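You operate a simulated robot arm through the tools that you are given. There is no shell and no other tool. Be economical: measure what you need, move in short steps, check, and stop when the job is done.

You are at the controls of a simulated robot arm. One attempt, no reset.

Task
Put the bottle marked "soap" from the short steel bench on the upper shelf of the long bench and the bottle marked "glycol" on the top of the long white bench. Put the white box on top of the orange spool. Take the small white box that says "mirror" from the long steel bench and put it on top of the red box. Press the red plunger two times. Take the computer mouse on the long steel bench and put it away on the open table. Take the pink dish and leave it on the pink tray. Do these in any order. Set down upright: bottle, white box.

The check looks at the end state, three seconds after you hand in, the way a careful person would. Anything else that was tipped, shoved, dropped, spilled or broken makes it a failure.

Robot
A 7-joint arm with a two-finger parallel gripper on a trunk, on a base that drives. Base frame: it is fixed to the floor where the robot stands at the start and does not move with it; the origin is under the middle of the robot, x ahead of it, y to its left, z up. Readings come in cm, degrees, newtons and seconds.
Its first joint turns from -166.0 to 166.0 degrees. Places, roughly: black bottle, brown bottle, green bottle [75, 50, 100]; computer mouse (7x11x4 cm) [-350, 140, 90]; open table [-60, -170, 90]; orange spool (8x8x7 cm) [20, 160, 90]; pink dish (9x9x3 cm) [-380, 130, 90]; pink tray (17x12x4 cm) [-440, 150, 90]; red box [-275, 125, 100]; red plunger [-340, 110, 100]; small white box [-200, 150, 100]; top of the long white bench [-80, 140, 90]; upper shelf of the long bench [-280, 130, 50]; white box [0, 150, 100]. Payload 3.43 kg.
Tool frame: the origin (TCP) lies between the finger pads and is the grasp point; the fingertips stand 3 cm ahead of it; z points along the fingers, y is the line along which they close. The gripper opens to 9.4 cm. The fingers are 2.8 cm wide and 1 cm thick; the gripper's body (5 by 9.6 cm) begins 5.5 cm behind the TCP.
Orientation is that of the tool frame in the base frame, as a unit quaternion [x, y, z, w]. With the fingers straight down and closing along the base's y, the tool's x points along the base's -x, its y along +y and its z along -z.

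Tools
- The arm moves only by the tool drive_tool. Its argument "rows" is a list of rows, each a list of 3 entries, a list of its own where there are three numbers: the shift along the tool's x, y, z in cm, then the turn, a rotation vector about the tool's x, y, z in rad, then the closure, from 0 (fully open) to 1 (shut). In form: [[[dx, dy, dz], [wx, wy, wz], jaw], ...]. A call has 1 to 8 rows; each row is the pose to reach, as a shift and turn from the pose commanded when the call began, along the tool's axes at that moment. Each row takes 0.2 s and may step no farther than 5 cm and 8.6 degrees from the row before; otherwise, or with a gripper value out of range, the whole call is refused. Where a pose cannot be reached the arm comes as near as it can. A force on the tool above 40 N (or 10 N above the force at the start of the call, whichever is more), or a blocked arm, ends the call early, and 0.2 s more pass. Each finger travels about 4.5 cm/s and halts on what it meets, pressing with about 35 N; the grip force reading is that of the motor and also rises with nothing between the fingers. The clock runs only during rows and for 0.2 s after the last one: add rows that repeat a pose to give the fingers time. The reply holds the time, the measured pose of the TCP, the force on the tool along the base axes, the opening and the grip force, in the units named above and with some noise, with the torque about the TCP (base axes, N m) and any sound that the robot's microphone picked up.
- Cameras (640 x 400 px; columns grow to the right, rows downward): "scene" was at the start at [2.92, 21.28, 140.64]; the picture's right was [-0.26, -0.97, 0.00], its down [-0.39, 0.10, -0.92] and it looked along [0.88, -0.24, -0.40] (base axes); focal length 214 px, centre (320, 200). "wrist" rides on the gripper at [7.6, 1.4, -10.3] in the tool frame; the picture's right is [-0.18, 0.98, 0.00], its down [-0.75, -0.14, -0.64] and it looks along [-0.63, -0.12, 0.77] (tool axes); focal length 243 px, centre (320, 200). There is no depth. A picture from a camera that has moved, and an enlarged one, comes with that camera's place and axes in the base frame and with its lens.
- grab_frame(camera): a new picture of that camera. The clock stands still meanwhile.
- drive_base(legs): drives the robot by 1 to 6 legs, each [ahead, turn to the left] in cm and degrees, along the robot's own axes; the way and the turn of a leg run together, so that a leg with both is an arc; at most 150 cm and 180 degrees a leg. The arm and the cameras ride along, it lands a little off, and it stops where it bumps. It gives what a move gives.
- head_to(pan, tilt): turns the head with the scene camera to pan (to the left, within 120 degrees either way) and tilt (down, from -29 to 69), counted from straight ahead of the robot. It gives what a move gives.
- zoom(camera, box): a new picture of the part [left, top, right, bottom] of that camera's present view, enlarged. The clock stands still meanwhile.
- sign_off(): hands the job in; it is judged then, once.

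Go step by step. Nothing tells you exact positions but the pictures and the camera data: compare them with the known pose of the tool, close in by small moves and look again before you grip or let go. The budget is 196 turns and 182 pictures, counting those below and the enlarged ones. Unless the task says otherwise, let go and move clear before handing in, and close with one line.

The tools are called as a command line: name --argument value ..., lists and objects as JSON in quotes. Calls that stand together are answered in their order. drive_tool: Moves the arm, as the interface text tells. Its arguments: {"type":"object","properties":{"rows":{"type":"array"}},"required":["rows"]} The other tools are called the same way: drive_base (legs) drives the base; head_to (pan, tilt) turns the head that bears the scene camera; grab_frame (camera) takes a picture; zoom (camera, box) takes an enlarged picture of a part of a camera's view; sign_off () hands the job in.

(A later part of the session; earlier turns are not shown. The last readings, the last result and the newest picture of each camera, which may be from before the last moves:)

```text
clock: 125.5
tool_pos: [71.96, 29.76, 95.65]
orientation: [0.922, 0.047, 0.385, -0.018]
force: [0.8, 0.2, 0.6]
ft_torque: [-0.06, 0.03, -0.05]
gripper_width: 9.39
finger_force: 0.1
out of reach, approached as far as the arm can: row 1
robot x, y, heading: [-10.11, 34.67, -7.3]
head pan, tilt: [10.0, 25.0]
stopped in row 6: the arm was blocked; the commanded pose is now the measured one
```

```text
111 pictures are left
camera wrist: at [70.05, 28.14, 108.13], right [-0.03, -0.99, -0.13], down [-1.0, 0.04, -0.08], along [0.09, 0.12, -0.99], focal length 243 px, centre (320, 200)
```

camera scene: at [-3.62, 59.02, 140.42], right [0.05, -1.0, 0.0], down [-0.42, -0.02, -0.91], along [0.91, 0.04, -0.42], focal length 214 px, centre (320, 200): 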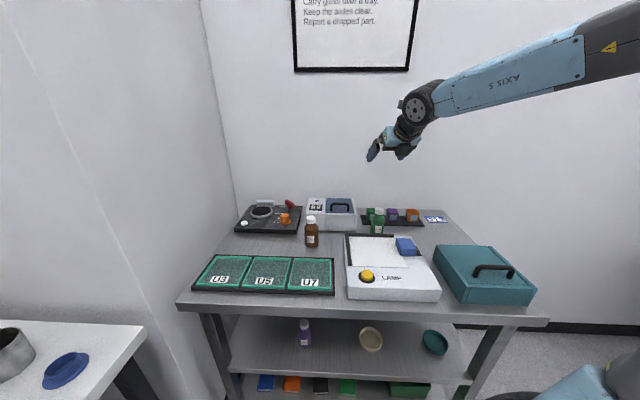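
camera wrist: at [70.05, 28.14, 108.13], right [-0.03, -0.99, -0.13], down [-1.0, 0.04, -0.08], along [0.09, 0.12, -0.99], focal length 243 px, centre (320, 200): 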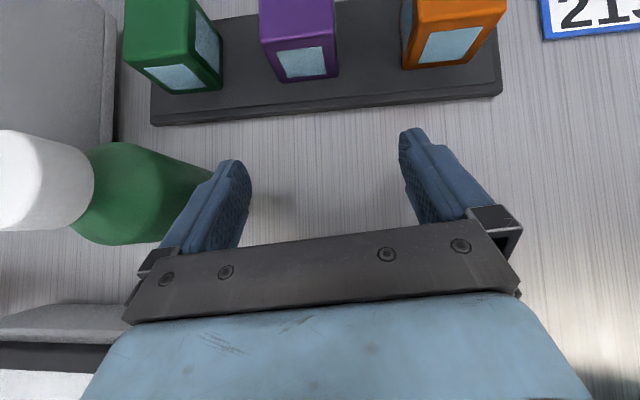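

The arm hit a limit and ended up to the right of the bottle, without tipping it. I'll back out along the tool axis.

drive_tool --rows '[[[0, 0.3, -3], [0, 0, 0], 0], [[0, 0.5, -7], [0, 0, 0], 0], [[0, 0.5, -11], [0, 0, 0], 0], [[0, 0.5, -15], [0, 0, 0], 0], [[2, 0.5, -18], [0, 0, 0], 0], [[2, 0.5, -18], [0, 0, 0], 0]]'

grab_frame --camera "wrist"

head_to --pan -20 --tilt 20

grab_frame --camera "scene"

```text
clock: 126.9
tool_pos: [60.62, 28.12, 109.73]
orientation: [0.921, 0.048, 0.385, -0.019]
force: [0.0, 0.0, 0.2]
ft_torque: [-0.02, 0.01, 0.01]
gripper_width: 9.42
finger_force: 0.0
robot x, y, heading: [-9.73, 34.51, -6.8]
head pan, tilt: [10.0, 25.0]
```

```text
110 pictures are left
camera wrist: at [58.67, 26.64, 122.32], right [-0.03, -0.99, -0.13], down [-1.0, 0.04, -0.08], along [0.09, 0.13, -0.99], focal length 243 px, centre (320, 200)
```

wrist: 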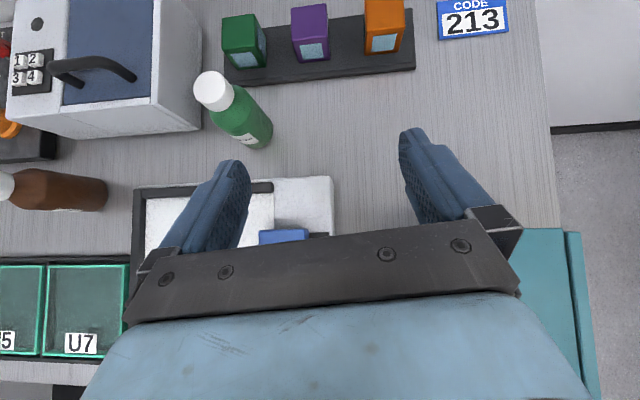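

```text
clock: 127.8
tool_pos: [60.47, 28.22, 109.75]
orientation: [0.922, 0.047, 0.385, -0.018]
force: [0.3, 0.0, -0.3]
ft_torque: [0.02, -0.03, -0.02]
gripper_width: 9.4
finger_force: 0.0
robot x, y, heading: [-9.76, 34.91, -7.3]
head pan, tilt: [-20.0, 20.0]
```

```text
109 pictures are left
camera scene: at [-4.54, 54.32, 141.23], right [-0.46, -0.89, 0.0], down [-0.3, 0.16, -0.94], along [0.84, -0.43, -0.34], focal length 214 px, centre (320, 200)
```

scene: 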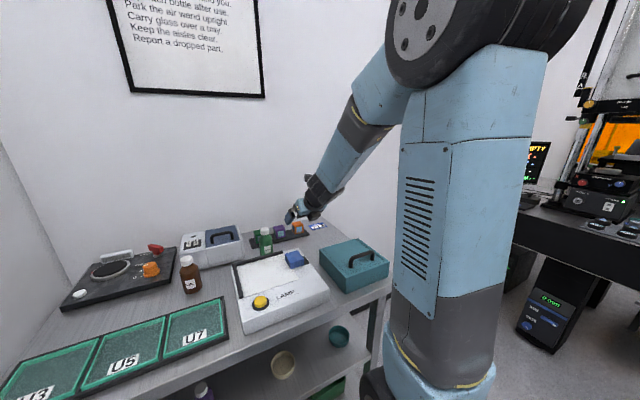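

Everything stands. The arm reaches better with the target to its right, so I'll turn the base left a bit.

drive_base --legs '[[0, 10]]'

grab_frame --camera "wrist"

```text
clock: 129.0
tool_pos: [60.61, 40.3, 109.74]
orientation: [0.914, 0.127, 0.381, -0.052]
force: [0.0, 0.3, 0.1]
ft_torque: [-0.01, -0.02, -0.01]
gripper_width: 9.4
finger_force: 0.1
robot x, y, heading: [-9.98, 33.16, 2.8]
head pan, tilt: [-20.0, 20.0]
```

```text
108 pictures are left
camera wrist: at [59.03, 38.58, 122.31], right [0.14, -0.98, -0.13], down [-0.99, -0.13, -0.08], along [0.07, 0.14, -0.99], focal length 243 px, centre (320, 200)
```

wrist: 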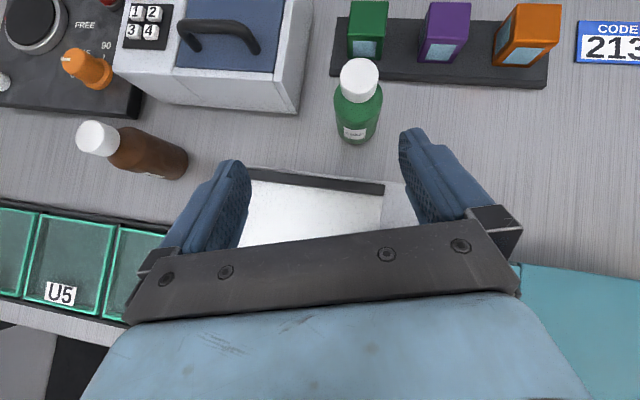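

drive_tool --rows '[[[-3, 3.66, -0.5], [0, 0, 0], 0], [[-3, 3.66, 3.5], [0, 0, 0], 0], [[-3, 3.66, 7.5], [0, 0, 0], 0], [[-3, 3.66, 7.5], [0, 0, 0], 0]]'

grab_frame --camera "wrist"

```text
clock: 130.0
tool_pos: [64.73, 37.72, 102.41]
orientation: [0.914, 0.126, 0.382, -0.052]
force: [-0.3, 0.2, 0.7]
ft_torque: [-0.05, 0.0, 0.0]
gripper_width: 9.4
finger_force: 0.1
robot x, y, heading: [-9.84, 33.52, 2.7]
head pan, tilt: [-20.0, 20.0]
```

```text
107 pictures are left
camera wrist: at [63.15, 35.82, 114.99], right [0.14, -0.98, -0.13], down [-0.99, -0.13, -0.08], along [0.07, 0.14, -0.99], focal length 243 px, centre (320, 200)
```

wrist: 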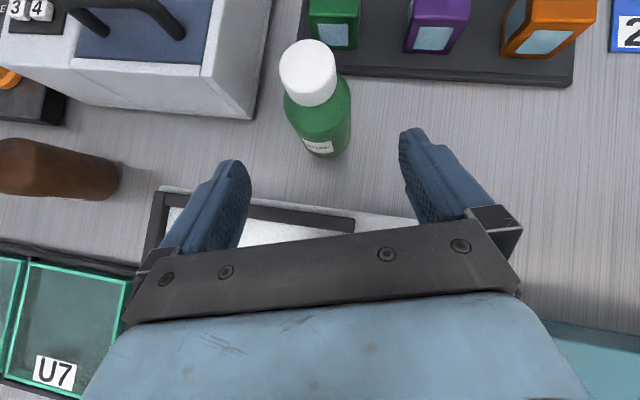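

drive_tool --rows '[[[0, 0, 3.5], [0, 0, 0], 0], [[-0.1, 0, 7], [0, 0, 0], 0], [[-0.1, 0, 10], [0, 0, 0], 0], [[-0.1, 0, 10], [0, 0, 0], 0]]'

grab_frame --camera "wrist"

```text
clock: 131.0
tool_pos: [71.31, 39.6, 95.38]
orientation: [0.914, 0.127, 0.381, -0.052]
force: [0.7, 0.4, -0.1]
ft_torque: [0.03, 0.0, 0.02]
gripper_width: 9.38
finger_force: 0.1
robot x, y, heading: [-9.74, 33.6, 2.7]
head pan, tilt: [-20.0, 20.0]
```

```text
106 pictures are left
camera wrist: at [69.91, 37.74, 107.84], right [0.14, -0.98, -0.13], down [-0.99, -0.13, -0.08], along [0.07, 0.14, -0.99], focal length 243 px, centre (320, 200)
```

wrist: 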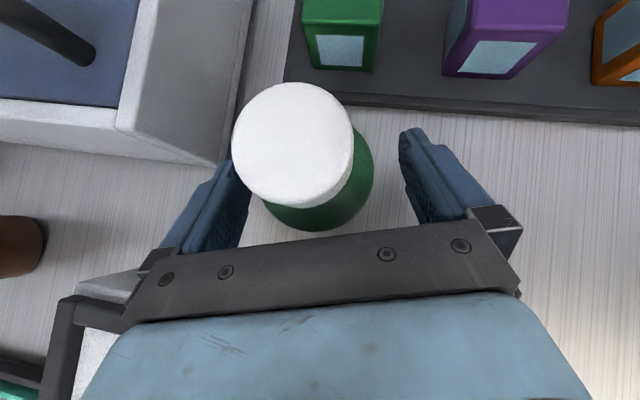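

Same picture as with the glycol grip. Closing and lifting gently.

drive_tool --rows '[[[0, 0, 0], [0, 0, 0], 1], [[0, 0, 0], [0, 0, 0], 1], [[0, 0, 0], [0, 0, 0], 1], [[0, 0, 0], [0, 0, 0], 1], [[0, 0, 0], [0, 0, 0], 1], [[0.35, 0, -0.35], [0, 0, 0], 1], [[1.4, 0, -1.4], [0, 0, 0], 1], [[3, 0, -3], [0, 0, 0], 1]]'

drive_tool --rows '[[[2.5, 0, -2.5], [0, 0, 0], 1], [[5, 0, -5], [0, 0, 0], 1], [[7.5, 0, -7.5], [0, 0, 0], 1], [[10, 0, -10], [0, 0, 0], 1], [[12, 0, -12], [0, 0, 0], 1], [[12, 0, -12], [0, 0, 0], 1]]'

grab_frame --camera "wrist"

```text
clock: 132.8
tool_pos: [71.43, 39.67, 99.57]
orientation: [0.914, 0.127, 0.382, -0.052]
force: [0.5, 0.0, -2.0]
ft_torque: [-0.02, -0.06, -0.04]
gripper_width: 5.46
finger_force: 34.9
robot x, y, heading: [-9.98, 33.7, 2.6]
head pan, tilt: [-20.0, 20.0]
```

```text
clock: 134.2
tool_pos: [71.38, 39.7, 116.54]
orientation: [0.914, 0.128, 0.381, -0.052]
force: [-0.3, -0.4, -1.2]
ft_torque: [-0.01, 0.02, 0.02]
gripper_width: 5.51
finger_force: 35.2
robot x, y, heading: [-9.53, 33.45, 2.6]
head pan, tilt: [-20.0, 20.0]
```

```text
105 pictures are left
camera wrist: at [69.86, 37.8, 129.15], right [0.14, -0.98, -0.13], down [-0.99, -0.13, -0.08], along [0.07, 0.14, -0.99], focal length 243 px, centre (320, 200)
```

wrist: 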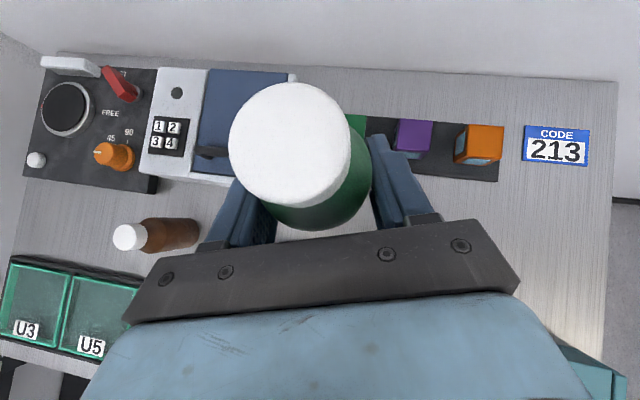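

Soap is held. I'll drive backward down the aisle towards the long steel bench.

drive_base --legs '[[-130, 0]]'

head_to --pan 118 --tilt 25

grab_frame --camera "scene"

```text
clock: 140.8
tool_pos: [-58.57, 33.42, 116.55]
orientation: [0.914, 0.128, 0.381, -0.052]
force: [0.4, 0.2, -1.8]
ft_torque: [0.02, -0.01, 0.03]
gripper_width: 5.48
finger_force: 35.8
robot x, y, heading: [-139.57, 27.21, 3.0]
head pan, tilt: [-20.0, 20.0]
```

```text
clock: 143.0
tool_pos: [-58.46, 33.29, 116.54]
orientation: [0.914, 0.128, 0.382, -0.052]
force: [0.0, -0.4, -1.3]
ft_torque: [-0.02, 0.01, -0.02]
gripper_width: 5.5
finger_force: 34.6
robot x, y, heading: [-139.59, 27.17, 2.6]
head pan, tilt: [118.0, 25.0]
```

```text
104 pictures are left
camera scene: at [-151.51, 58.1, 140.43], right [0.86, 0.51, 0.0], down [0.22, -0.36, -0.91], along [-0.46, 0.78, -0.42], focal length 214 px, centre (320, 200)
```

scene: 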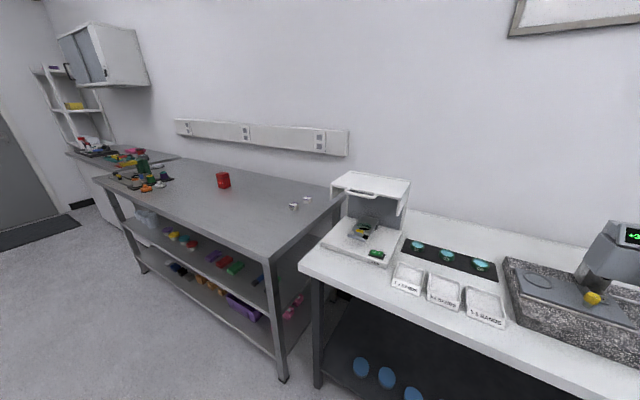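

The long steel bench runs from x≈-194 to -359 with front edge near y=100. I'll go further back and look at its shelf.

drive_base --legs '[[-110, 0]]'

head_to --pan 85 --tilt 30

grab_frame --camera "scene"

head_to --pan 119 --tilt 30

grab_frame --camera "scene"

```text
clock: 148.8
tool_pos: [-169.39, 27.89, 116.59]
orientation: [0.914, 0.129, 0.381, -0.053]
force: [-0.5, 0.9, -2.3]
ft_torque: [-0.02, 0.02, -0.01]
gripper_width: 5.49
finger_force: 34.9
robot x, y, heading: [-250.68, 21.34, 3.0]
head pan, tilt: [118.0, 25.0]
```

```text
clock: 149.8
tool_pos: [-169.25, 27.75, 116.68]
orientation: [0.914, 0.129, 0.381, -0.053]
force: [-0.5, 0.1, -1.2]
ft_torque: [0.02, 0.02, 0.0]
gripper_width: 5.49
finger_force: 35.1
robot x, y, heading: [-250.3, 21.12, 3.2]
head pan, tilt: [85.0, 30.0]
```

```text
103 pictures are left
camera scene: at [-257.36, 53.59, 139.63], right [1.0, -0.03, 0.0], down [-0.02, -0.5, -0.87], along [0.03, 0.87, -0.5], focal length 214 px, centre (320, 200)
```

scene: 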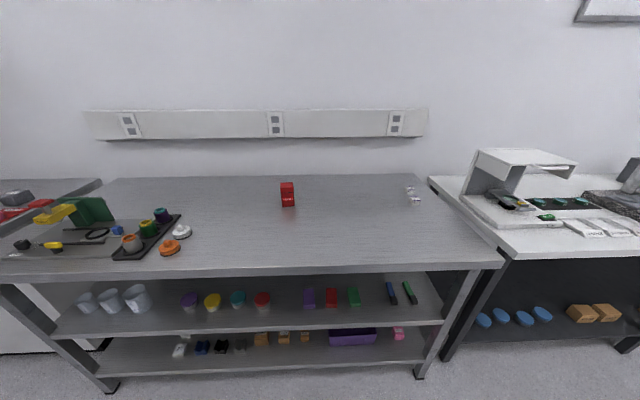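

```text
clock: 150.8
tool_pos: [-169.4, 27.79, 116.63]
orientation: [0.914, 0.129, 0.382, -0.052]
force: [-0.3, -0.3, -1.8]
ft_torque: [0.02, 0.03, 0.0]
gripper_width: 5.48
finger_force: 35.4
robot x, y, heading: [-250.57, 21.73, 3.0]
head pan, tilt: [119.0, 30.0]
```

```text
102 pictures are left
camera scene: at [-262.45, 52.22, 139.63], right [0.85, 0.53, 0.0], down [0.26, -0.42, -0.87], along [-0.46, 0.74, -0.5], focal length 214 px, centre (320, 200)
```

scene: 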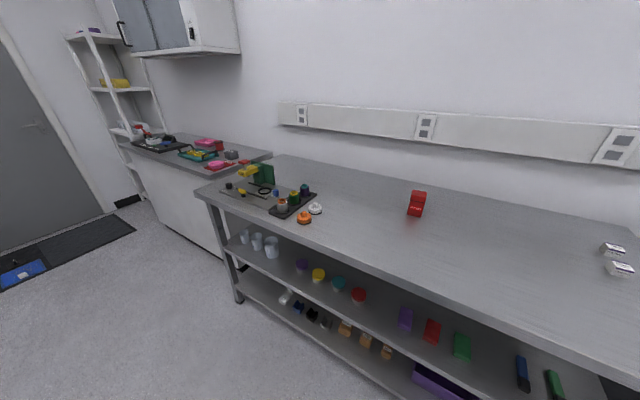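

The shelf has a gap between the red jar and the purple book near x≈-270. I'll turn to face the bench in steps, staying back from it.

drive_base --legs '[[0, 35]]'

drive_base --legs '[[-25, 0]]'

drive_base --legs '[[0, 30]]'

drive_base --legs '[[0, 22]]'

head_to --pan 0 --tilt 40

grab_frame --camera "scene"

```text
clock: 153.0
tool_pos: [-186.0, 71.17, 116.75]
orientation: [0.839, 0.385, 0.35, -0.16]
force: [-0.1, -0.4, -1.7]
ft_torque: [0.01, 0.04, 0.01]
gripper_width: 5.5
finger_force: 34.9
robot x, y, heading: [-248.43, 17.97, 37.3]
head pan, tilt: [119.0, 30.0]
stopped in leg 1: the robot was blocked; the commanded pose is now the measured one
```

```text
clock: 154.8
tool_pos: [-206.18, 55.99, 116.66]
orientation: [0.839, 0.385, 0.351, -0.16]
force: [-0.8, 0.4, -2.5]
ft_torque: [0.01, -0.01, 0.01]
gripper_width: 5.5
finger_force: 34.8
robot x, y, heading: [-268.35, 2.68, 37.3]
head pan, tilt: [119.0, 30.0]
```

```text
clock: 156.9
tool_pos: [-239.65, 79.71, 116.89]
orientation: [0.714, 0.585, 0.299, -0.242]
force: [0.3, -0.6, -1.9]
ft_torque: [0.01, 0.05, -0.02]
gripper_width: 5.47
finger_force: 35.0
robot x, y, heading: [-265.0, 1.86, 67.3]
head pan, tilt: [119.0, 30.0]
stopped in leg 1: the robot was blocked; the commanded pose is now the measured one
```

```text
clock: 158.6
tool_pos: [-271.03, 83.65, 116.7]
orientation: [0.589, 0.711, 0.246, -0.294]
force: [-1.4, 0.0, -1.4]
ft_torque: [-0.02, 0.0, 0.01]
gripper_width: 5.46
finger_force: 34.7
robot x, y, heading: [-261.9, 1.56, 88.7]
head pan, tilt: [119.0, 30.0]
```

```text
clock: 160.6
tool_pos: [-270.91, 83.55, 116.78]
orientation: [0.589, 0.711, 0.247, -0.296]
force: [0.7, -0.7, -0.4]
ft_torque: [-0.02, 0.0, 0.0]
gripper_width: 5.47
finger_force: 35.2
robot x, y, heading: [-262.29, 1.76, 88.9]
head pan, tilt: [0.0, 40.0]
```

```text
101 pictures are left
camera scene: at [-285.66, 4.69, 138.09], right [1.0, -0.02, 0.0], down [-0.01, -0.64, -0.77], along [0.01, 0.77, -0.64], focal length 214 px, centre (320, 200)
```

scene: 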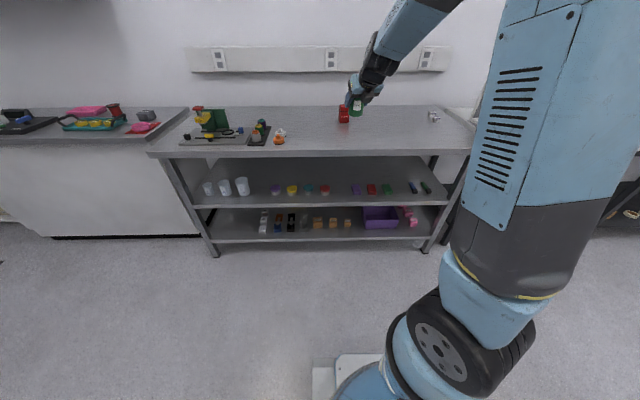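

zoom --camera "scene" --box '[180, 130, 460, 250]'

zoom --camera "scene" --box '[290, 140, 390, 215]'

```text
2.29 times, centred on (320, 190) of scene
camera zoom: at [-285.66, 4.69, 138.09], right [1.0, -0.02, 0.0], down [-0.01, -0.64, -0.77], along [0.01, 0.77, -0.64], focal length 490 px, centre (320, 223)
```

zoom: 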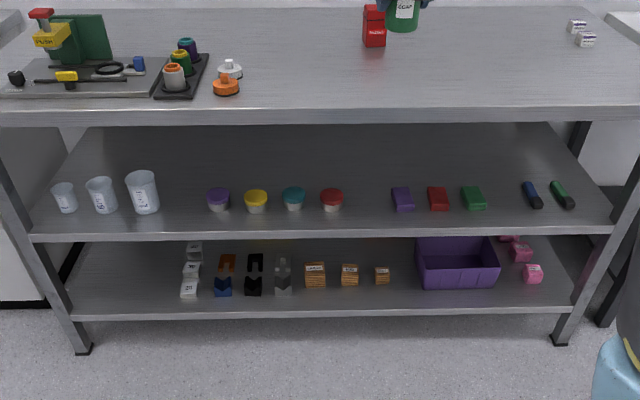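

```text
5.33 times, centred on (340, 178) of scene
camera zoom: at [-285.66, 4.69, 138.09], right [1.0, -0.02, 0.0], down [-0.01, -0.64, -0.77], along [0.01, 0.77, -0.64], focal length 1144 px, centre (213, 320)
```

zoom: 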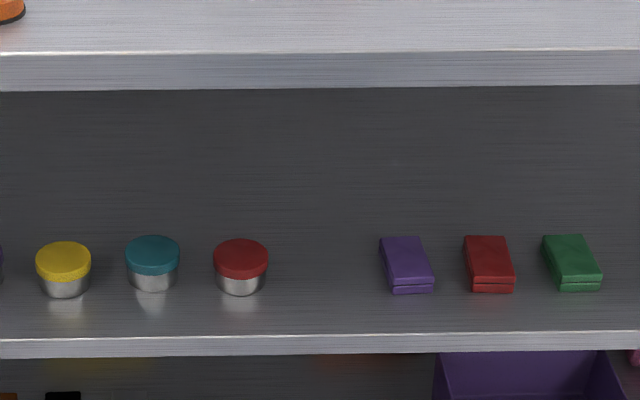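

Shelf is at z≈54 with about 9 cm free in front of the jars and boxes; gap centre x≈-271, which is where the TCP is now. I'll lower the bottle in front of the bench first.

drive_tool --rows '[[[-3.1, 0, 3.1], [0, 0, 0], 1], [[-6.2, 0, 6.2], [0, 0, 0], 1], [[-9.3, 0, 9.3], [0, 0, 0], 1], [[-12.4, 0, 12.4], [0, 0, 0], 1], [[-15.5, 0, 15.5], [0, 0, 0], 1], [[-18.6, 0, 18.6], [0, 0, 0], 1], [[-18.6, 0, 18.6], [0, 0, 0], 1]]'

grab_frame --camera "scene"

```text
clock: 162.2
tool_pos: [-270.96, 83.82, 90.37]
orientation: [0.588, 0.711, 0.247, -0.296]
force: [0.6, -0.4, -2.2]
ft_torque: [-0.02, 0.0, 0.0]
gripper_width: 5.48
finger_force: 34.7
robot x, y, heading: [-262.52, 1.66, 89.0]
head pan, tilt: [0.0, 40.0]
```

```text
98 pictures are left
camera scene: at [-285.65, 4.69, 138.09], right [1.0, -0.02, 0.0], down [-0.01, -0.64, -0.77], along [0.02, 0.77, -0.64], focal length 214 px, centre (320, 200)
```

scene: 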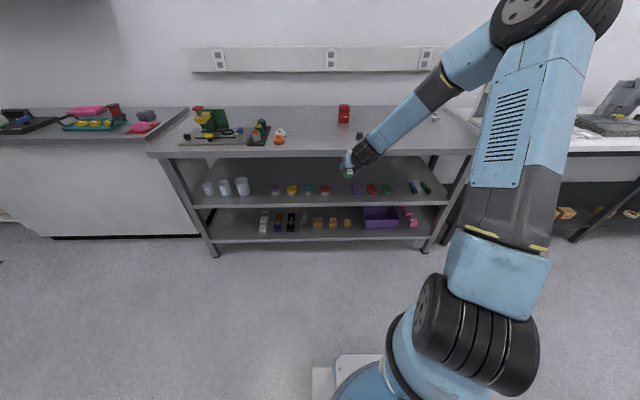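

drive_tool --rows '[[[-3.1, 0, 3.1], [0, 0, 0], 1], [[-6.2, 0, 6.2], [0, 0, 0], 1], [[-9.3, 0, 9.3], [0, 0, 0], 1], [[-12.4, 0, 12.4], [0, 0, 0], 1], [[-15.5, 0, 15.5], [0, 0, 0], 1], [[-19, 0, 19], [0, 0, 0], 1], [[-19, 0, 19], [0, 0, 0], 1]]'

grab_frame --camera "scene"

grab_frame --camera "wrist"

```text
clock: 163.8
tool_pos: [-270.75, 83.64, 63.53]
orientation: [0.588, 0.711, 0.247, -0.295]
force: [0.0, 0.5, -2.0]
ft_torque: [-0.03, 0.0, 0.02]
gripper_width: 5.49
finger_force: 35.6
robot x, y, heading: [-261.96, 1.37, 88.8]
head pan, tilt: [0.0, 40.0]
```

```text
97 pictures are left
camera scene: at [-285.65, 4.71, 138.09], right [1.0, -0.02, 0.0], down [-0.01, -0.64, -0.77], along [0.02, 0.77, -0.64], focal length 214 px, centre (320, 200)
```

scene: 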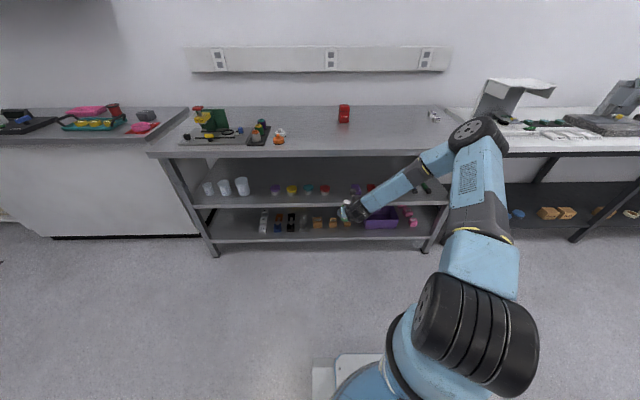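

```text
96 pictures are left
camera wrist: at [-269.23, 82.19, 76.18], right [0.99, 0.06, -0.13], down [0.05, -1.0, -0.08], along [-0.13, 0.08, -0.99], focal length 243 px, centre (320, 200)
```

wrist: 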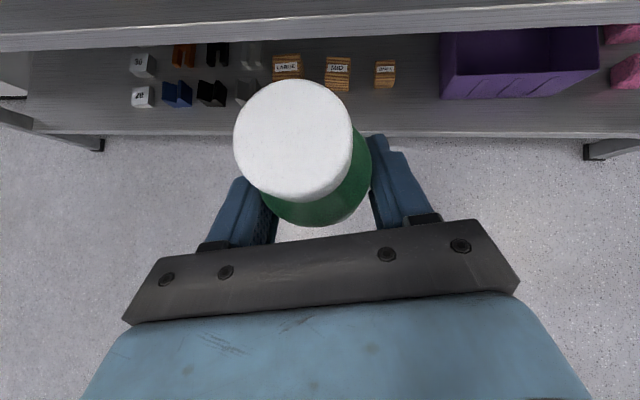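

The elbow will come near the bench edge if I only drive, so I'll drive a little and extend the arm for the rest.

drive_base --legs '[[8, 0]]'

grab_frame --camera "wrist"

grab_frame --camera "scene"

```text
clock: 164.9
tool_pos: [-270.73, 91.93, 63.72]
orientation: [0.588, 0.711, 0.246, -0.295]
force: [1.4, 0.2, -1.1]
ft_torque: [-0.03, -0.02, -0.01]
gripper_width: 5.5
finger_force: 34.7
robot x, y, heading: [-261.98, 9.8, 89.0]
head pan, tilt: [0.0, 40.0]
```

```text
95 pictures are left
camera wrist: at [-269.08, 90.34, 76.21], right [0.99, 0.06, -0.13], down [0.05, -1.0, -0.08], along [-0.13, 0.08, -0.99], focal length 243 px, centre (320, 200)
```

wrist: 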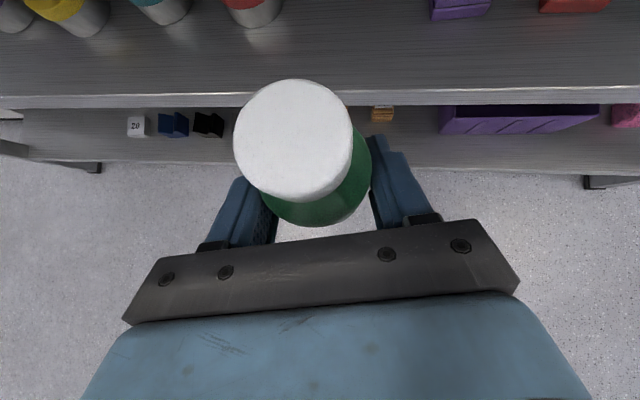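

```text
94 pictures are left
camera scene: at [-285.48, 12.86, 138.09], right [1.0, -0.02, 0.0], down [-0.01, -0.64, -0.77], along [0.02, 0.77, -0.64], focal length 214 px, centre (320, 200)
```

scene: 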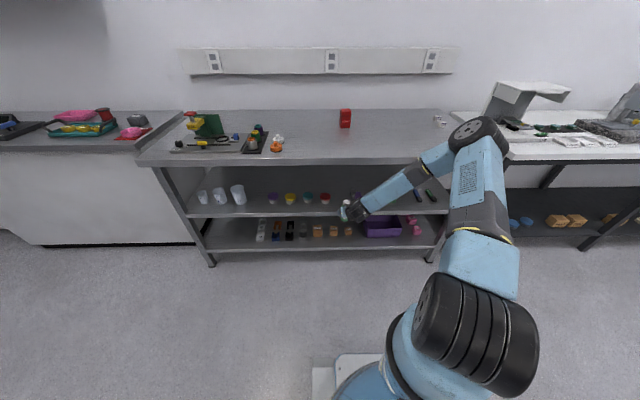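

Shelf top is about z≈52.5, front edge y≈103, gap -277 to -262. I'll extend the bottle in over the shelf.

drive_tool --rows '[[[2.7, 0.9, 2.7], [0, 0, 0], 1], [[5.4, 1.8, 5.4], [0, 0, 0], 1], [[5.4, 1.8, 5.4], [0, 0, 0], 1]]'

grab_frame --camera "wrist"

zoom --camera "scene" --box '[280, 90, 540, 260]'

```text
clock: 165.7
tool_pos: [-270.41, 99.73, 63.69]
orientation: [0.588, 0.712, 0.246, -0.295]
force: [-1.1, -1.0, -1.7]
ft_torque: [-0.03, 0.0, 0.01]
gripper_width: 5.47
finger_force: 35.4
robot x, y, heading: [-262.0, 10.0, 89.0]
head pan, tilt: [0.0, 40.0]
```

```text
93 pictures are left
camera wrist: at [-268.73, 98.16, 76.25], right [0.99, 0.06, -0.13], down [0.05, -1.0, -0.08], along [-0.13, 0.08, -0.99], focal length 243 px, centre (320, 200)
```

wrist: 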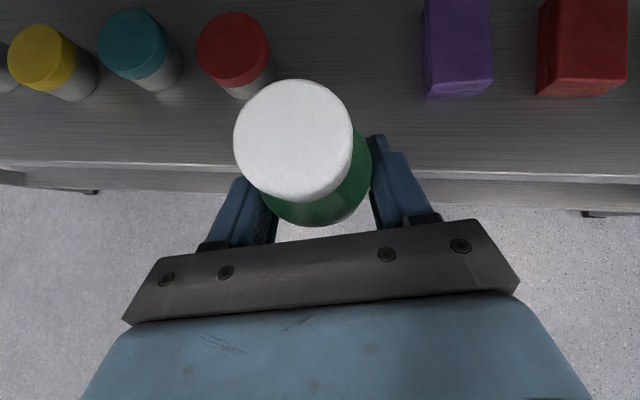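

```text
2.35 times, centred on (410, 175) of scene
camera zoom: at [-285.48, 12.85, 138.09], right [1.0, -0.02, 0.0], down [-0.01, -0.64, -0.77], along [0.02, 0.77, -0.64], focal length 505 px, centre (108, 259)
```

zoom: 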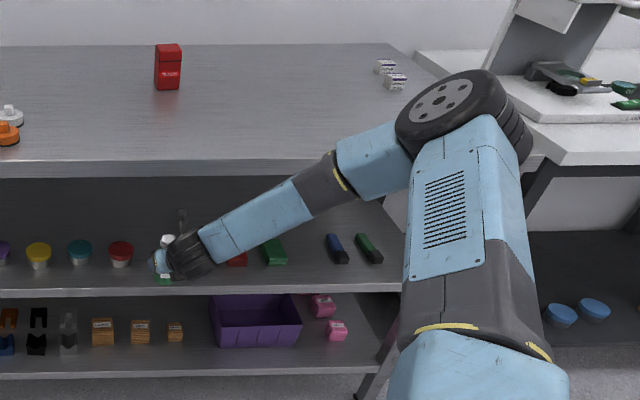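

drive_tool --rows '[[[2.7, 0.9, 2.7], [0, 0, 0], 1], [[5.4, 1.8, 5.4], [0, 0, 0], 1], [[5.4, 1.8, 5.4], [0, 0, 0], 1]]'

grab_frame --camera "wrist"

zoom --camera "scene" --box '[280, 90, 540, 260]'

```text
clock: 166.5
tool_pos: [-270.06, 107.69, 63.64]
orientation: [0.588, 0.712, 0.246, -0.295]
force: [-0.1, 0.1, -0.4]
ft_torque: [-0.01, 0.02, -0.01]
gripper_width: 5.48
finger_force: 34.7
robot x, y, heading: [-262.31, 10.0, 88.7]
head pan, tilt: [0.0, 40.0]
```

```text
91 pictures are left
camera wrist: at [-268.5, 105.99, 76.28], right [0.99, 0.06, -0.13], down [0.05, -1.0, -0.08], along [-0.13, 0.08, -0.99], focal length 243 px, centre (320, 200)
```

wrist: 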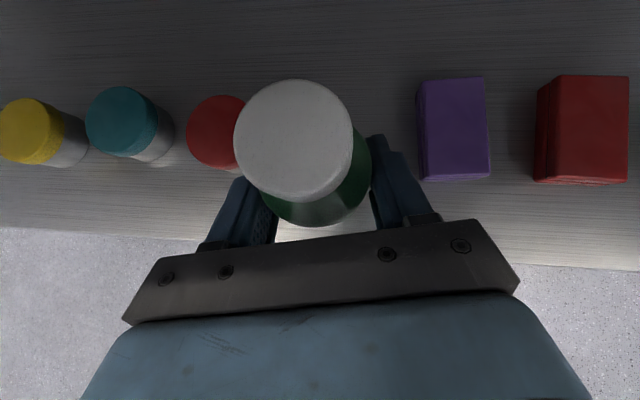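

```text
2.35 times, centred on (410, 175) of scene
camera zoom: at [-285.48, 12.86, 138.09], right [1.0, -0.02, 0.0], down [-0.01, -0.64, -0.77], along [0.02, 0.77, -0.64], focal length 505 px, centre (108, 259)
```

zoom: 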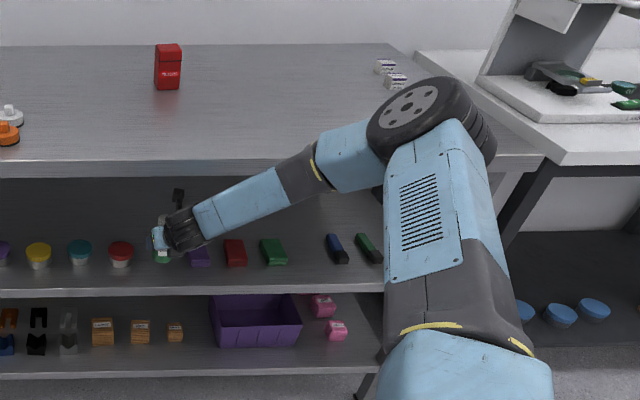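

Clear of the neighbours. Lowering to the shelf in fine steps.

drive_tool --rows '[[[-1.4, 0, 1.4], [0, 0, 0], 1], [[-2.5, 0, 2.5], [0, 0, 0], 1], [[-3.1, 0, 3.1], [0, 0, 0], 1], [[-3.3, 0, 3.3], [0, 0, 0], 1], [[-3.5, 0, 3.5], [0, 0, 0], 1], [[-3.7, 0, 3.7], [0, 0, 0], 1], [[-3.8, 0, 3.8], [0, 0, 0], 1], [[-3.8, 0, 3.8], [0, 0, 0], 1]]'

zoom --camera "scene" --box '[310, 160, 390, 220]'

```text
clock: 168.3
tool_pos: [-270.0, 107.65, 58.48]
orientation: [0.588, 0.711, 0.247, -0.296]
force: [-0.7, -1.0, 4.6]
ft_torque: [0.03, -0.1, -0.02]
gripper_width: 5.47
finger_force: 35.3
robot x, y, heading: [-262.36, 10.14, 89.1]
head pan, tilt: [0.0, 40.0]
```

```text
6.67 times, centred on (350, 190) of scene
camera zoom: at [-285.48, 12.83, 138.09], right [1.0, -0.02, 0.0], down [-0.01, -0.64, -0.77], along [0.02, 0.77, -0.64], focal length 1430 px, centre (120, 267)
```

zoom: 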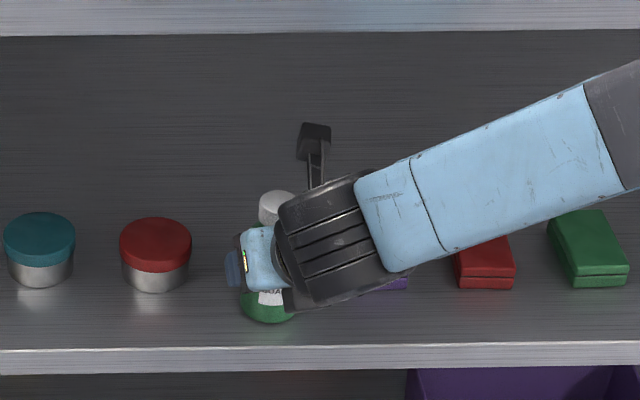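

Light contact with the shelf. I'll open partly and withdraw horizontally.

drive_tool --rows '[[[0, 0, 0], [0, 0, 0], 0.5], [[0, 0, 0], [0, 0, 0], 0.2], [[0, 0, 0], [0, 0, 0], 0.2], [[0, 0, 0], [0, 0, 0], 0.2], [[-1.5, -0.4, -1.5], [0, 0, 0], 0.2], [[-4, -1.2, -4], [0, 0, 0], 0.2], [[-7, -2, -7], [0, 0, 0], 0.2], [[-10, -2.9, -10], [0, 0, 0], 0.2]]'

grab_frame --camera "wrist"

```text
clock: 170.1
tool_pos: [-270.26, 93.21, 58.45]
orientation: [0.587, 0.712, 0.247, -0.296]
force: [-0.5, 0.7, 0.9]
ft_torque: [0.02, -0.02, 0.01]
gripper_width: 7.52
finger_force: 0.1
robot x, y, heading: [-262.01, 9.93, 88.9]
head pan, tilt: [0.0, 40.0]
```

```text
88 pictures are left
camera wrist: at [-268.63, 91.58, 70.99], right [0.99, 0.06, -0.13], down [0.05, -1.0, -0.08], along [-0.13, 0.08, -0.99], focal length 243 px, centre (320, 200)
```

wrist: 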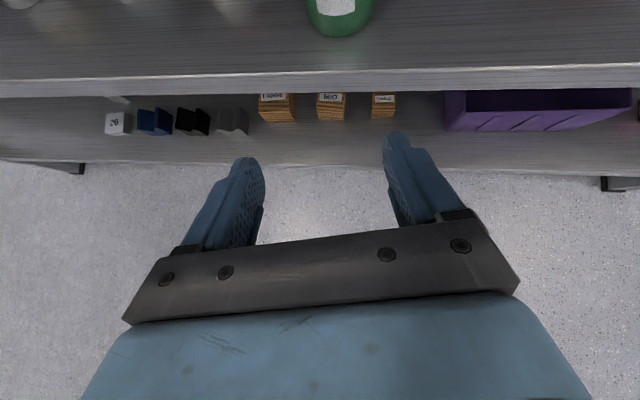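

The soap is on the shelf. Backing away, then raising the arm and checking the shelf.

drive_base --legs '[[-15, 0]]'

drive_tool --rows '[[[3.3, 0, -3.3], [0, 0, 0], 0], [[6.6, 0, -6.6], [0, 0, 0], 0], [[9.9, 0, -9.9], [0, 0, 0], 0], [[13.2, 0, -13.2], [0, 0, 0], 0], [[16.5, 0, -16.5], [0, 0, 0], 0], [[19.8, 0, -19.8], [0, 0, 0], 0], [[23.1, 0, -23.1], [0, 0, 0], 0], [[26.4, 0, -26.4], [0, 0, 0], 0]]'

drive_tool --rows '[[[3.3, 0, -3.3], [0, 0, 0], 0], [[6.6, 0, -6.6], [0, 0, 0], 0], [[9.9, 0, -9.9], [0, 0, 0], 0], [[13.2, 0, -13.2], [0, 0, 0], 0], [[16.5, 0, -16.5], [0, 0, 0], 0], [[16.5, 0, -16.5], [0, 0, 0], 0]]'

grab_frame --camera "scene"

```text
clock: 171.5
tool_pos: [-270.51, 78.17, 58.38]
orientation: [0.588, 0.712, 0.246, -0.296]
force: [0.6, -0.6, 0.2]
ft_torque: [0.02, 0.01, -0.01]
gripper_width: 7.51
finger_force: 0.1
robot x, y, heading: [-262.51, -5.19, 88.8]
head pan, tilt: [0.0, 40.0]
```

```text
clock: 173.3
tool_pos: [-270.7, 78.11, 95.65]
orientation: [0.588, 0.711, 0.246, -0.295]
force: [1.0, 0.3, -0.9]
ft_torque: [-0.01, 0.05, 0.02]
gripper_width: 9.39
finger_force: 0.1
robot x, y, heading: [-262.0, -5.07, 88.7]
head pan, tilt: [0.0, 40.0]
```

```text
clock: 174.7
tool_pos: [-270.69, 77.85, 119.24]
orientation: [0.588, 0.711, 0.247, -0.295]
force: [0.0, -0.2, 1.5]
ft_torque: [0.0, -0.02, -0.01]
gripper_width: 9.38
finger_force: 0.1
robot x, y, heading: [-262.22, -5.55, 89.1]
head pan, tilt: [0.0, 40.0]
```

```text
87 pictures are left
camera scene: at [-285.79, -2.27, 138.09], right [1.0, -0.02, 0.0], down [-0.01, -0.64, -0.77], along [0.01, 0.77, -0.64], focal length 214 px, centre (320, 200)
```

scene: 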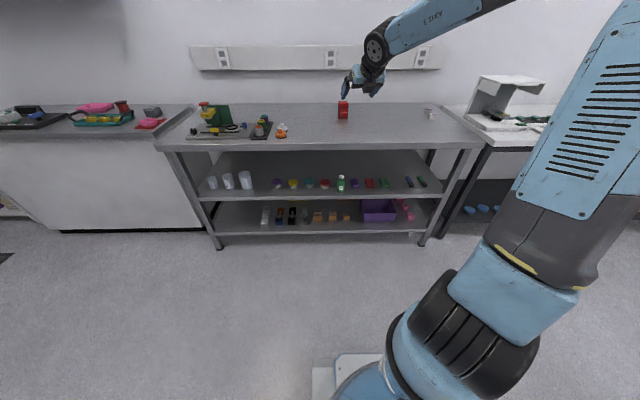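

Soap stands on the upper shelf. Now I look closely at the small boxes, the red box and the left-side items.

zoom --camera "scene" --box '[320, 80, 460, 150]'

zoom --camera "scene" --box '[0, 80, 180, 150]'

zoom --camera "scene" --box '[160, 80, 340, 150]'

```text
4.57 times, centred on (390, 115) of scene
camera zoom: at [-285.79, -2.27, 138.09], right [1.0, -0.02, 0.0], down [-0.01, -0.64, -0.77], along [0.01, 0.77, -0.64], focal length 980 px, centre (0, 589)
```

zoom: 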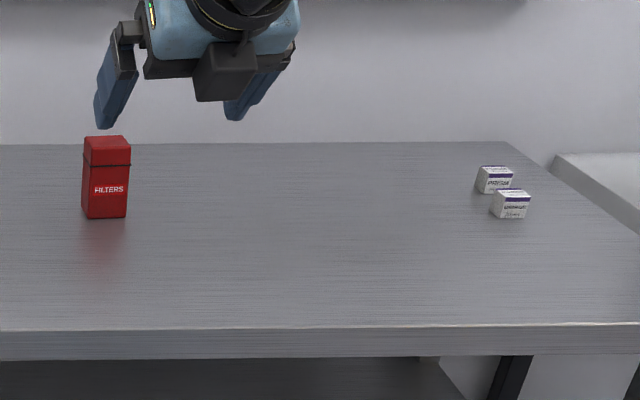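

```text
3.56 times, centred on (90, 115) of scene
camera zoom: at [-285.79, -2.27, 138.09], right [1.0, -0.02, 0.0], down [-0.01, -0.64, -0.77], along [0.01, 0.77, -0.64], focal length 763 px, centre (1138, 502)
```

zoom: 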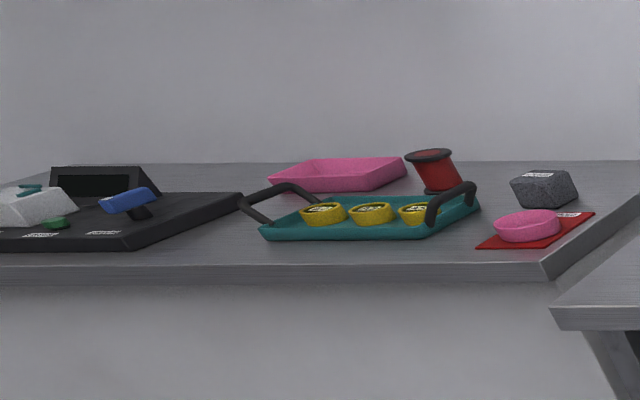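

```text
3.56 times, centred on (250, 115) of scene
camera zoom: at [-285.79, -2.27, 138.09], right [1.0, -0.02, 0.0], down [-0.01, -0.64, -0.77], along [0.01, 0.77, -0.64], focal length 763 px, centre (569, 502)
```

zoom: 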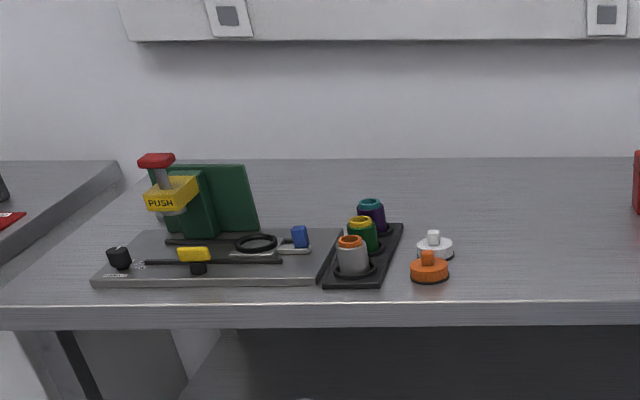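

zoom --camera "scene" --box '[415, 98, 447, 118]'

```text
16.00 times, centred on (431, 108) of scene
camera zoom: at [-285.79, -2.27, 138.09], right [1.0, -0.02, 0.0], down [-0.01, -0.64, -0.77], along [0.01, 0.77, -0.64], focal length 3432 px, centre (-1456, 1672)
```

zoom: 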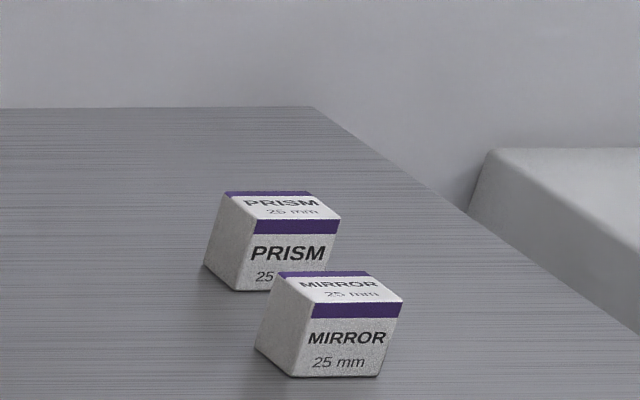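

MIRROR is the nearer small box, at about (-213.5, 134.7). I'll straighten the tool and drive to a spot from which both it and the red box can be reached.

drive_tool --rows '[[[0, 0, 0], [0, -0.131, 0], 0], [[0, 0, 0], [0, -0.262, 0], 0], [[0, 0, 0], [0, -0.393, 0], 0], [[0, 0, 0], [0, -0.524, 0], 0], [[0, 0, 0], [0, -0.655, 0], 0], [[0, 0, 0], [0, -0.782, 0], 0], [[0, 0, 0], [0, -0.782, 0], 0]]'

drive_base --legs '[[0, -20]]'

drive_base --legs '[[60, 0]]'

head_to --pan 10 --tilt 35

grab_frame --camera "scene"

grab_frame --camera "wrist"

```text
clock: 176.3
tool_pos: [-270.83, 77.85, 119.11]
orientation: [0.637, 0.771, 0.004, -0.001]
force: [-0.3, 0.2, 0.4]
ft_torque: [0.02, 0.0, 0.02]
gripper_width: 9.41
finger_force: 0.0
robot x, y, heading: [-262.18, -5.09, 88.7]
head pan, tilt: [0.0, 40.0]
```

```text
clock: 177.9
tool_pos: [-242.25, 75.44, 119.18]
orientation: [0.761, 0.649, 0.004, -0.002]
force: [-0.8, 0.4, 0.0]
ft_torque: [0.03, 0.0, 0.02]
gripper_width: 9.4
finger_force: 0.1
robot x, y, heading: [-264.76, -4.41, 68.9]
head pan, tilt: [0.0, 40.0]
```

```text
clock: 181.3
tool_pos: [-220.84, 131.33, 119.24]
orientation: [0.76, 0.65, 0.004, -0.002]
force: [-0.4, -0.3, 0.4]
ft_torque: [0.01, -0.01, -0.01]
gripper_width: 9.38
finger_force: 0.1
robot x, y, heading: [-243.48, 51.13, 68.8]
head pan, tilt: [0.0, 40.0]
```

```text
clock: 182.0
tool_pos: [-220.92, 131.28, 119.19]
orientation: [0.76, 0.649, 0.004, -0.001]
force: [0.2, 0.2, -0.4]
ft_torque: [0.01, 0.05, 0.01]
gripper_width: 9.4
finger_force: 0.1
robot x, y, heading: [-243.27, 51.36, 69.0]
head pan, tilt: [10.0, 35.0]
```

```text
82 pictures are left
camera scene: at [-265.87, 62.64, 138.84], right [0.98, -0.19, 0.0], down [-0.11, -0.56, -0.82], along [0.16, 0.8, -0.57], focal length 214 px, centre (320, 200)
```

scene: 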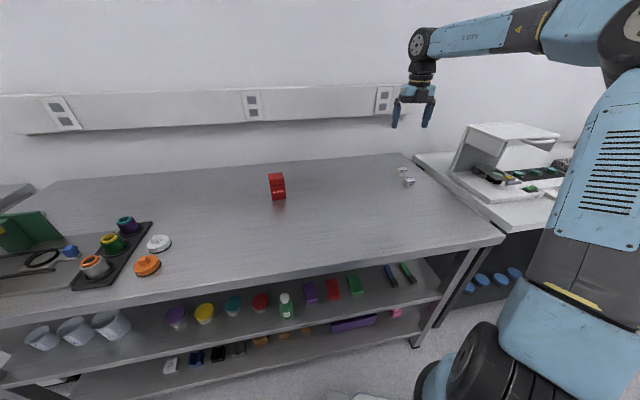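

```text
81 pictures are left
camera wrist: at [-218.43, 138.53, 129.5], right [0.94, -0.34, 0.0], down [-0.26, -0.73, 0.64], along [-0.21, -0.6, -0.77], focal length 243 px, centre (320, 200)
```

wrist: 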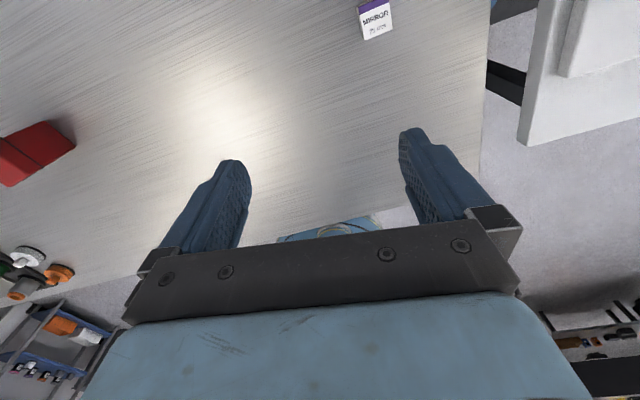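

zoom --camera "wrist" --box '[340, 0, 420, 50]'

zoom --camera "scene" --box '[385, 155, 433, 195]'

zoom --camera "scene" --box '[250, 160, 306, 210]'

```text
8.00 times, centred on (380, 25) of wrist
camera zoom: at [-218.43, 138.53, 129.5], right [0.94, -0.34, 0.0], down [-0.26, -0.73, 0.64], along [-0.21, -0.6, -0.77], focal length 1941 px, centre (-160, 1600)
```

zoom: 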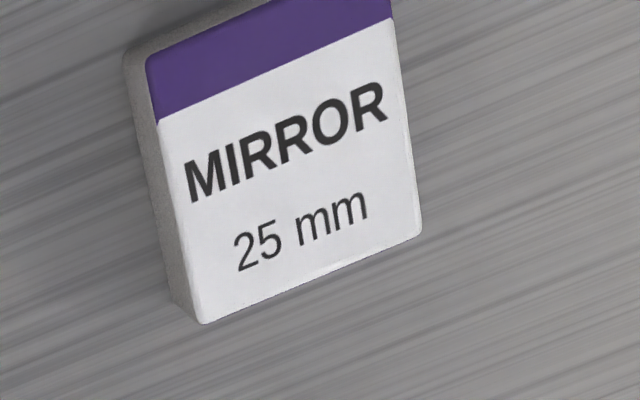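

```text
10.00 times, centred on (409, 175) of scene
camera zoom: at [-265.87, 62.64, 138.84], right [0.98, -0.19, 0.0], down [-0.11, -0.56, -0.82], along [0.16, 0.8, -0.57], focal length 2145 px, centre (-570, 450)
```

zoom: 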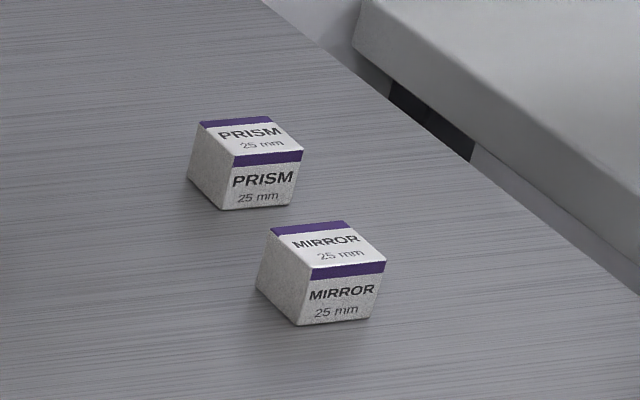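

```text
8.00 times, centred on (278, 185) of scene
camera zoom: at [-265.87, 62.64, 138.84], right [0.98, -0.19, 0.0], down [-0.11, -0.56, -0.82], along [0.16, 0.8, -0.57], focal length 1716 px, centre (656, 320)
```

zoom: 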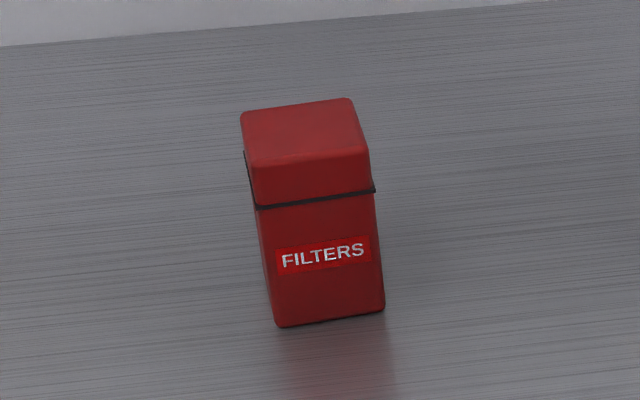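

Mirror box centre ≈ (-212.4, 134.7), top 93.4; red box top ≈ (-268.1, 136.7, 99.3). I'll move above the mirror box, aligning the jaws with it.

drive_tool --rows '[[[1.6, 2.6, 0], [0, 0, -0.08], 0], [[3.2, 5.2, 1], [0, 0, -0.157], 0], [[4.7, 7.9, 4], [0, 0, -0.157], 0], [[4.7, 7.9, 8], [0, 0, -0.157], 0], [[4.7, 7.9, 12], [0, 0, -0.157], 0], [[4.7, 7.9, 15], [0, 0, -0.157], 0], [[4.7, 7.9, 15], [0, 0, -0.157], 0]]'

grab_frame --camera "wrist"

```text
clock: 183.6
tool_pos: [-212.2, 134.74, 104.25]
orientation: [0.707, 0.707, 0.004, -0.001]
force: [0.3, -0.2, 0.1]
ft_torque: [-0.03, 0.0, 0.01]
gripper_width: 9.43
finger_force: 0.1
robot x, y, heading: [-243.14, 51.44, 69.0]
head pan, tilt: [10.0, 35.0]
```

```text
77 pictures are left
camera wrist: at [-210.92, 142.36, 114.51], right [0.98, -0.18, 0.0], down [-0.14, -0.76, 0.64], along [-0.11, -0.63, -0.77], focal length 243 px, centre (320, 200)
```

wrist: 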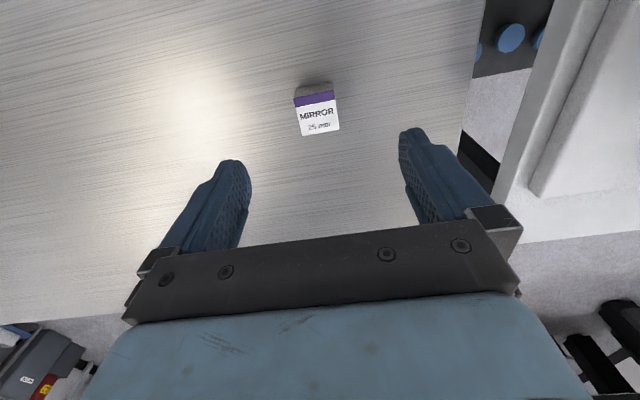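

drive_tool --rows '[[[0, -0.2, 4], [0, 0, 0], 0], [[0, -0.2, 8], [0, 0, 0], 0], [[0, -0.2, 9.8], [0, 0, 0], 0], [[0, -0.2, 10.3], [0, 0, 0], 0], [[0, -0.2, 10.3], [0, 0, 0], 0]]'

grab_frame --camera "wrist"

```text
clock: 184.8
tool_pos: [-212.46, 134.85, 94.11]
orientation: [0.708, 0.706, 0.003, -0.001]
force: [0.2, 0.2, 0.3]
ft_torque: [-0.01, -0.02, -0.02]
gripper_width: 9.4
finger_force: 0.0
robot x, y, heading: [-243.53, 51.13, 69.2]
head pan, tilt: [10.0, 35.0]
```

```text
76 pictures are left
camera wrist: at [-211.14, 142.4, 104.28], right [0.98, -0.18, 0.0], down [-0.14, -0.76, 0.64], along [-0.11, -0.63, -0.77], focal length 243 px, centre (320, 200)
```

wrist: 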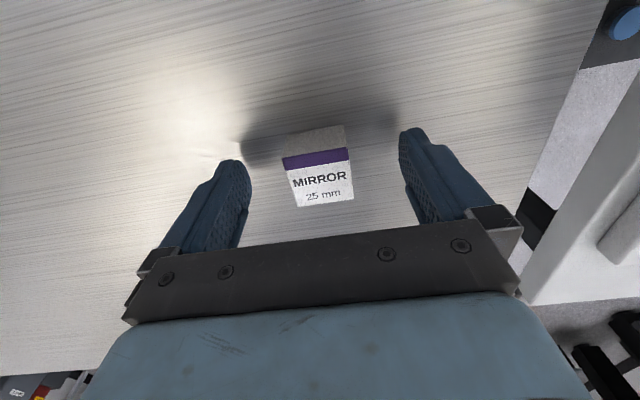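

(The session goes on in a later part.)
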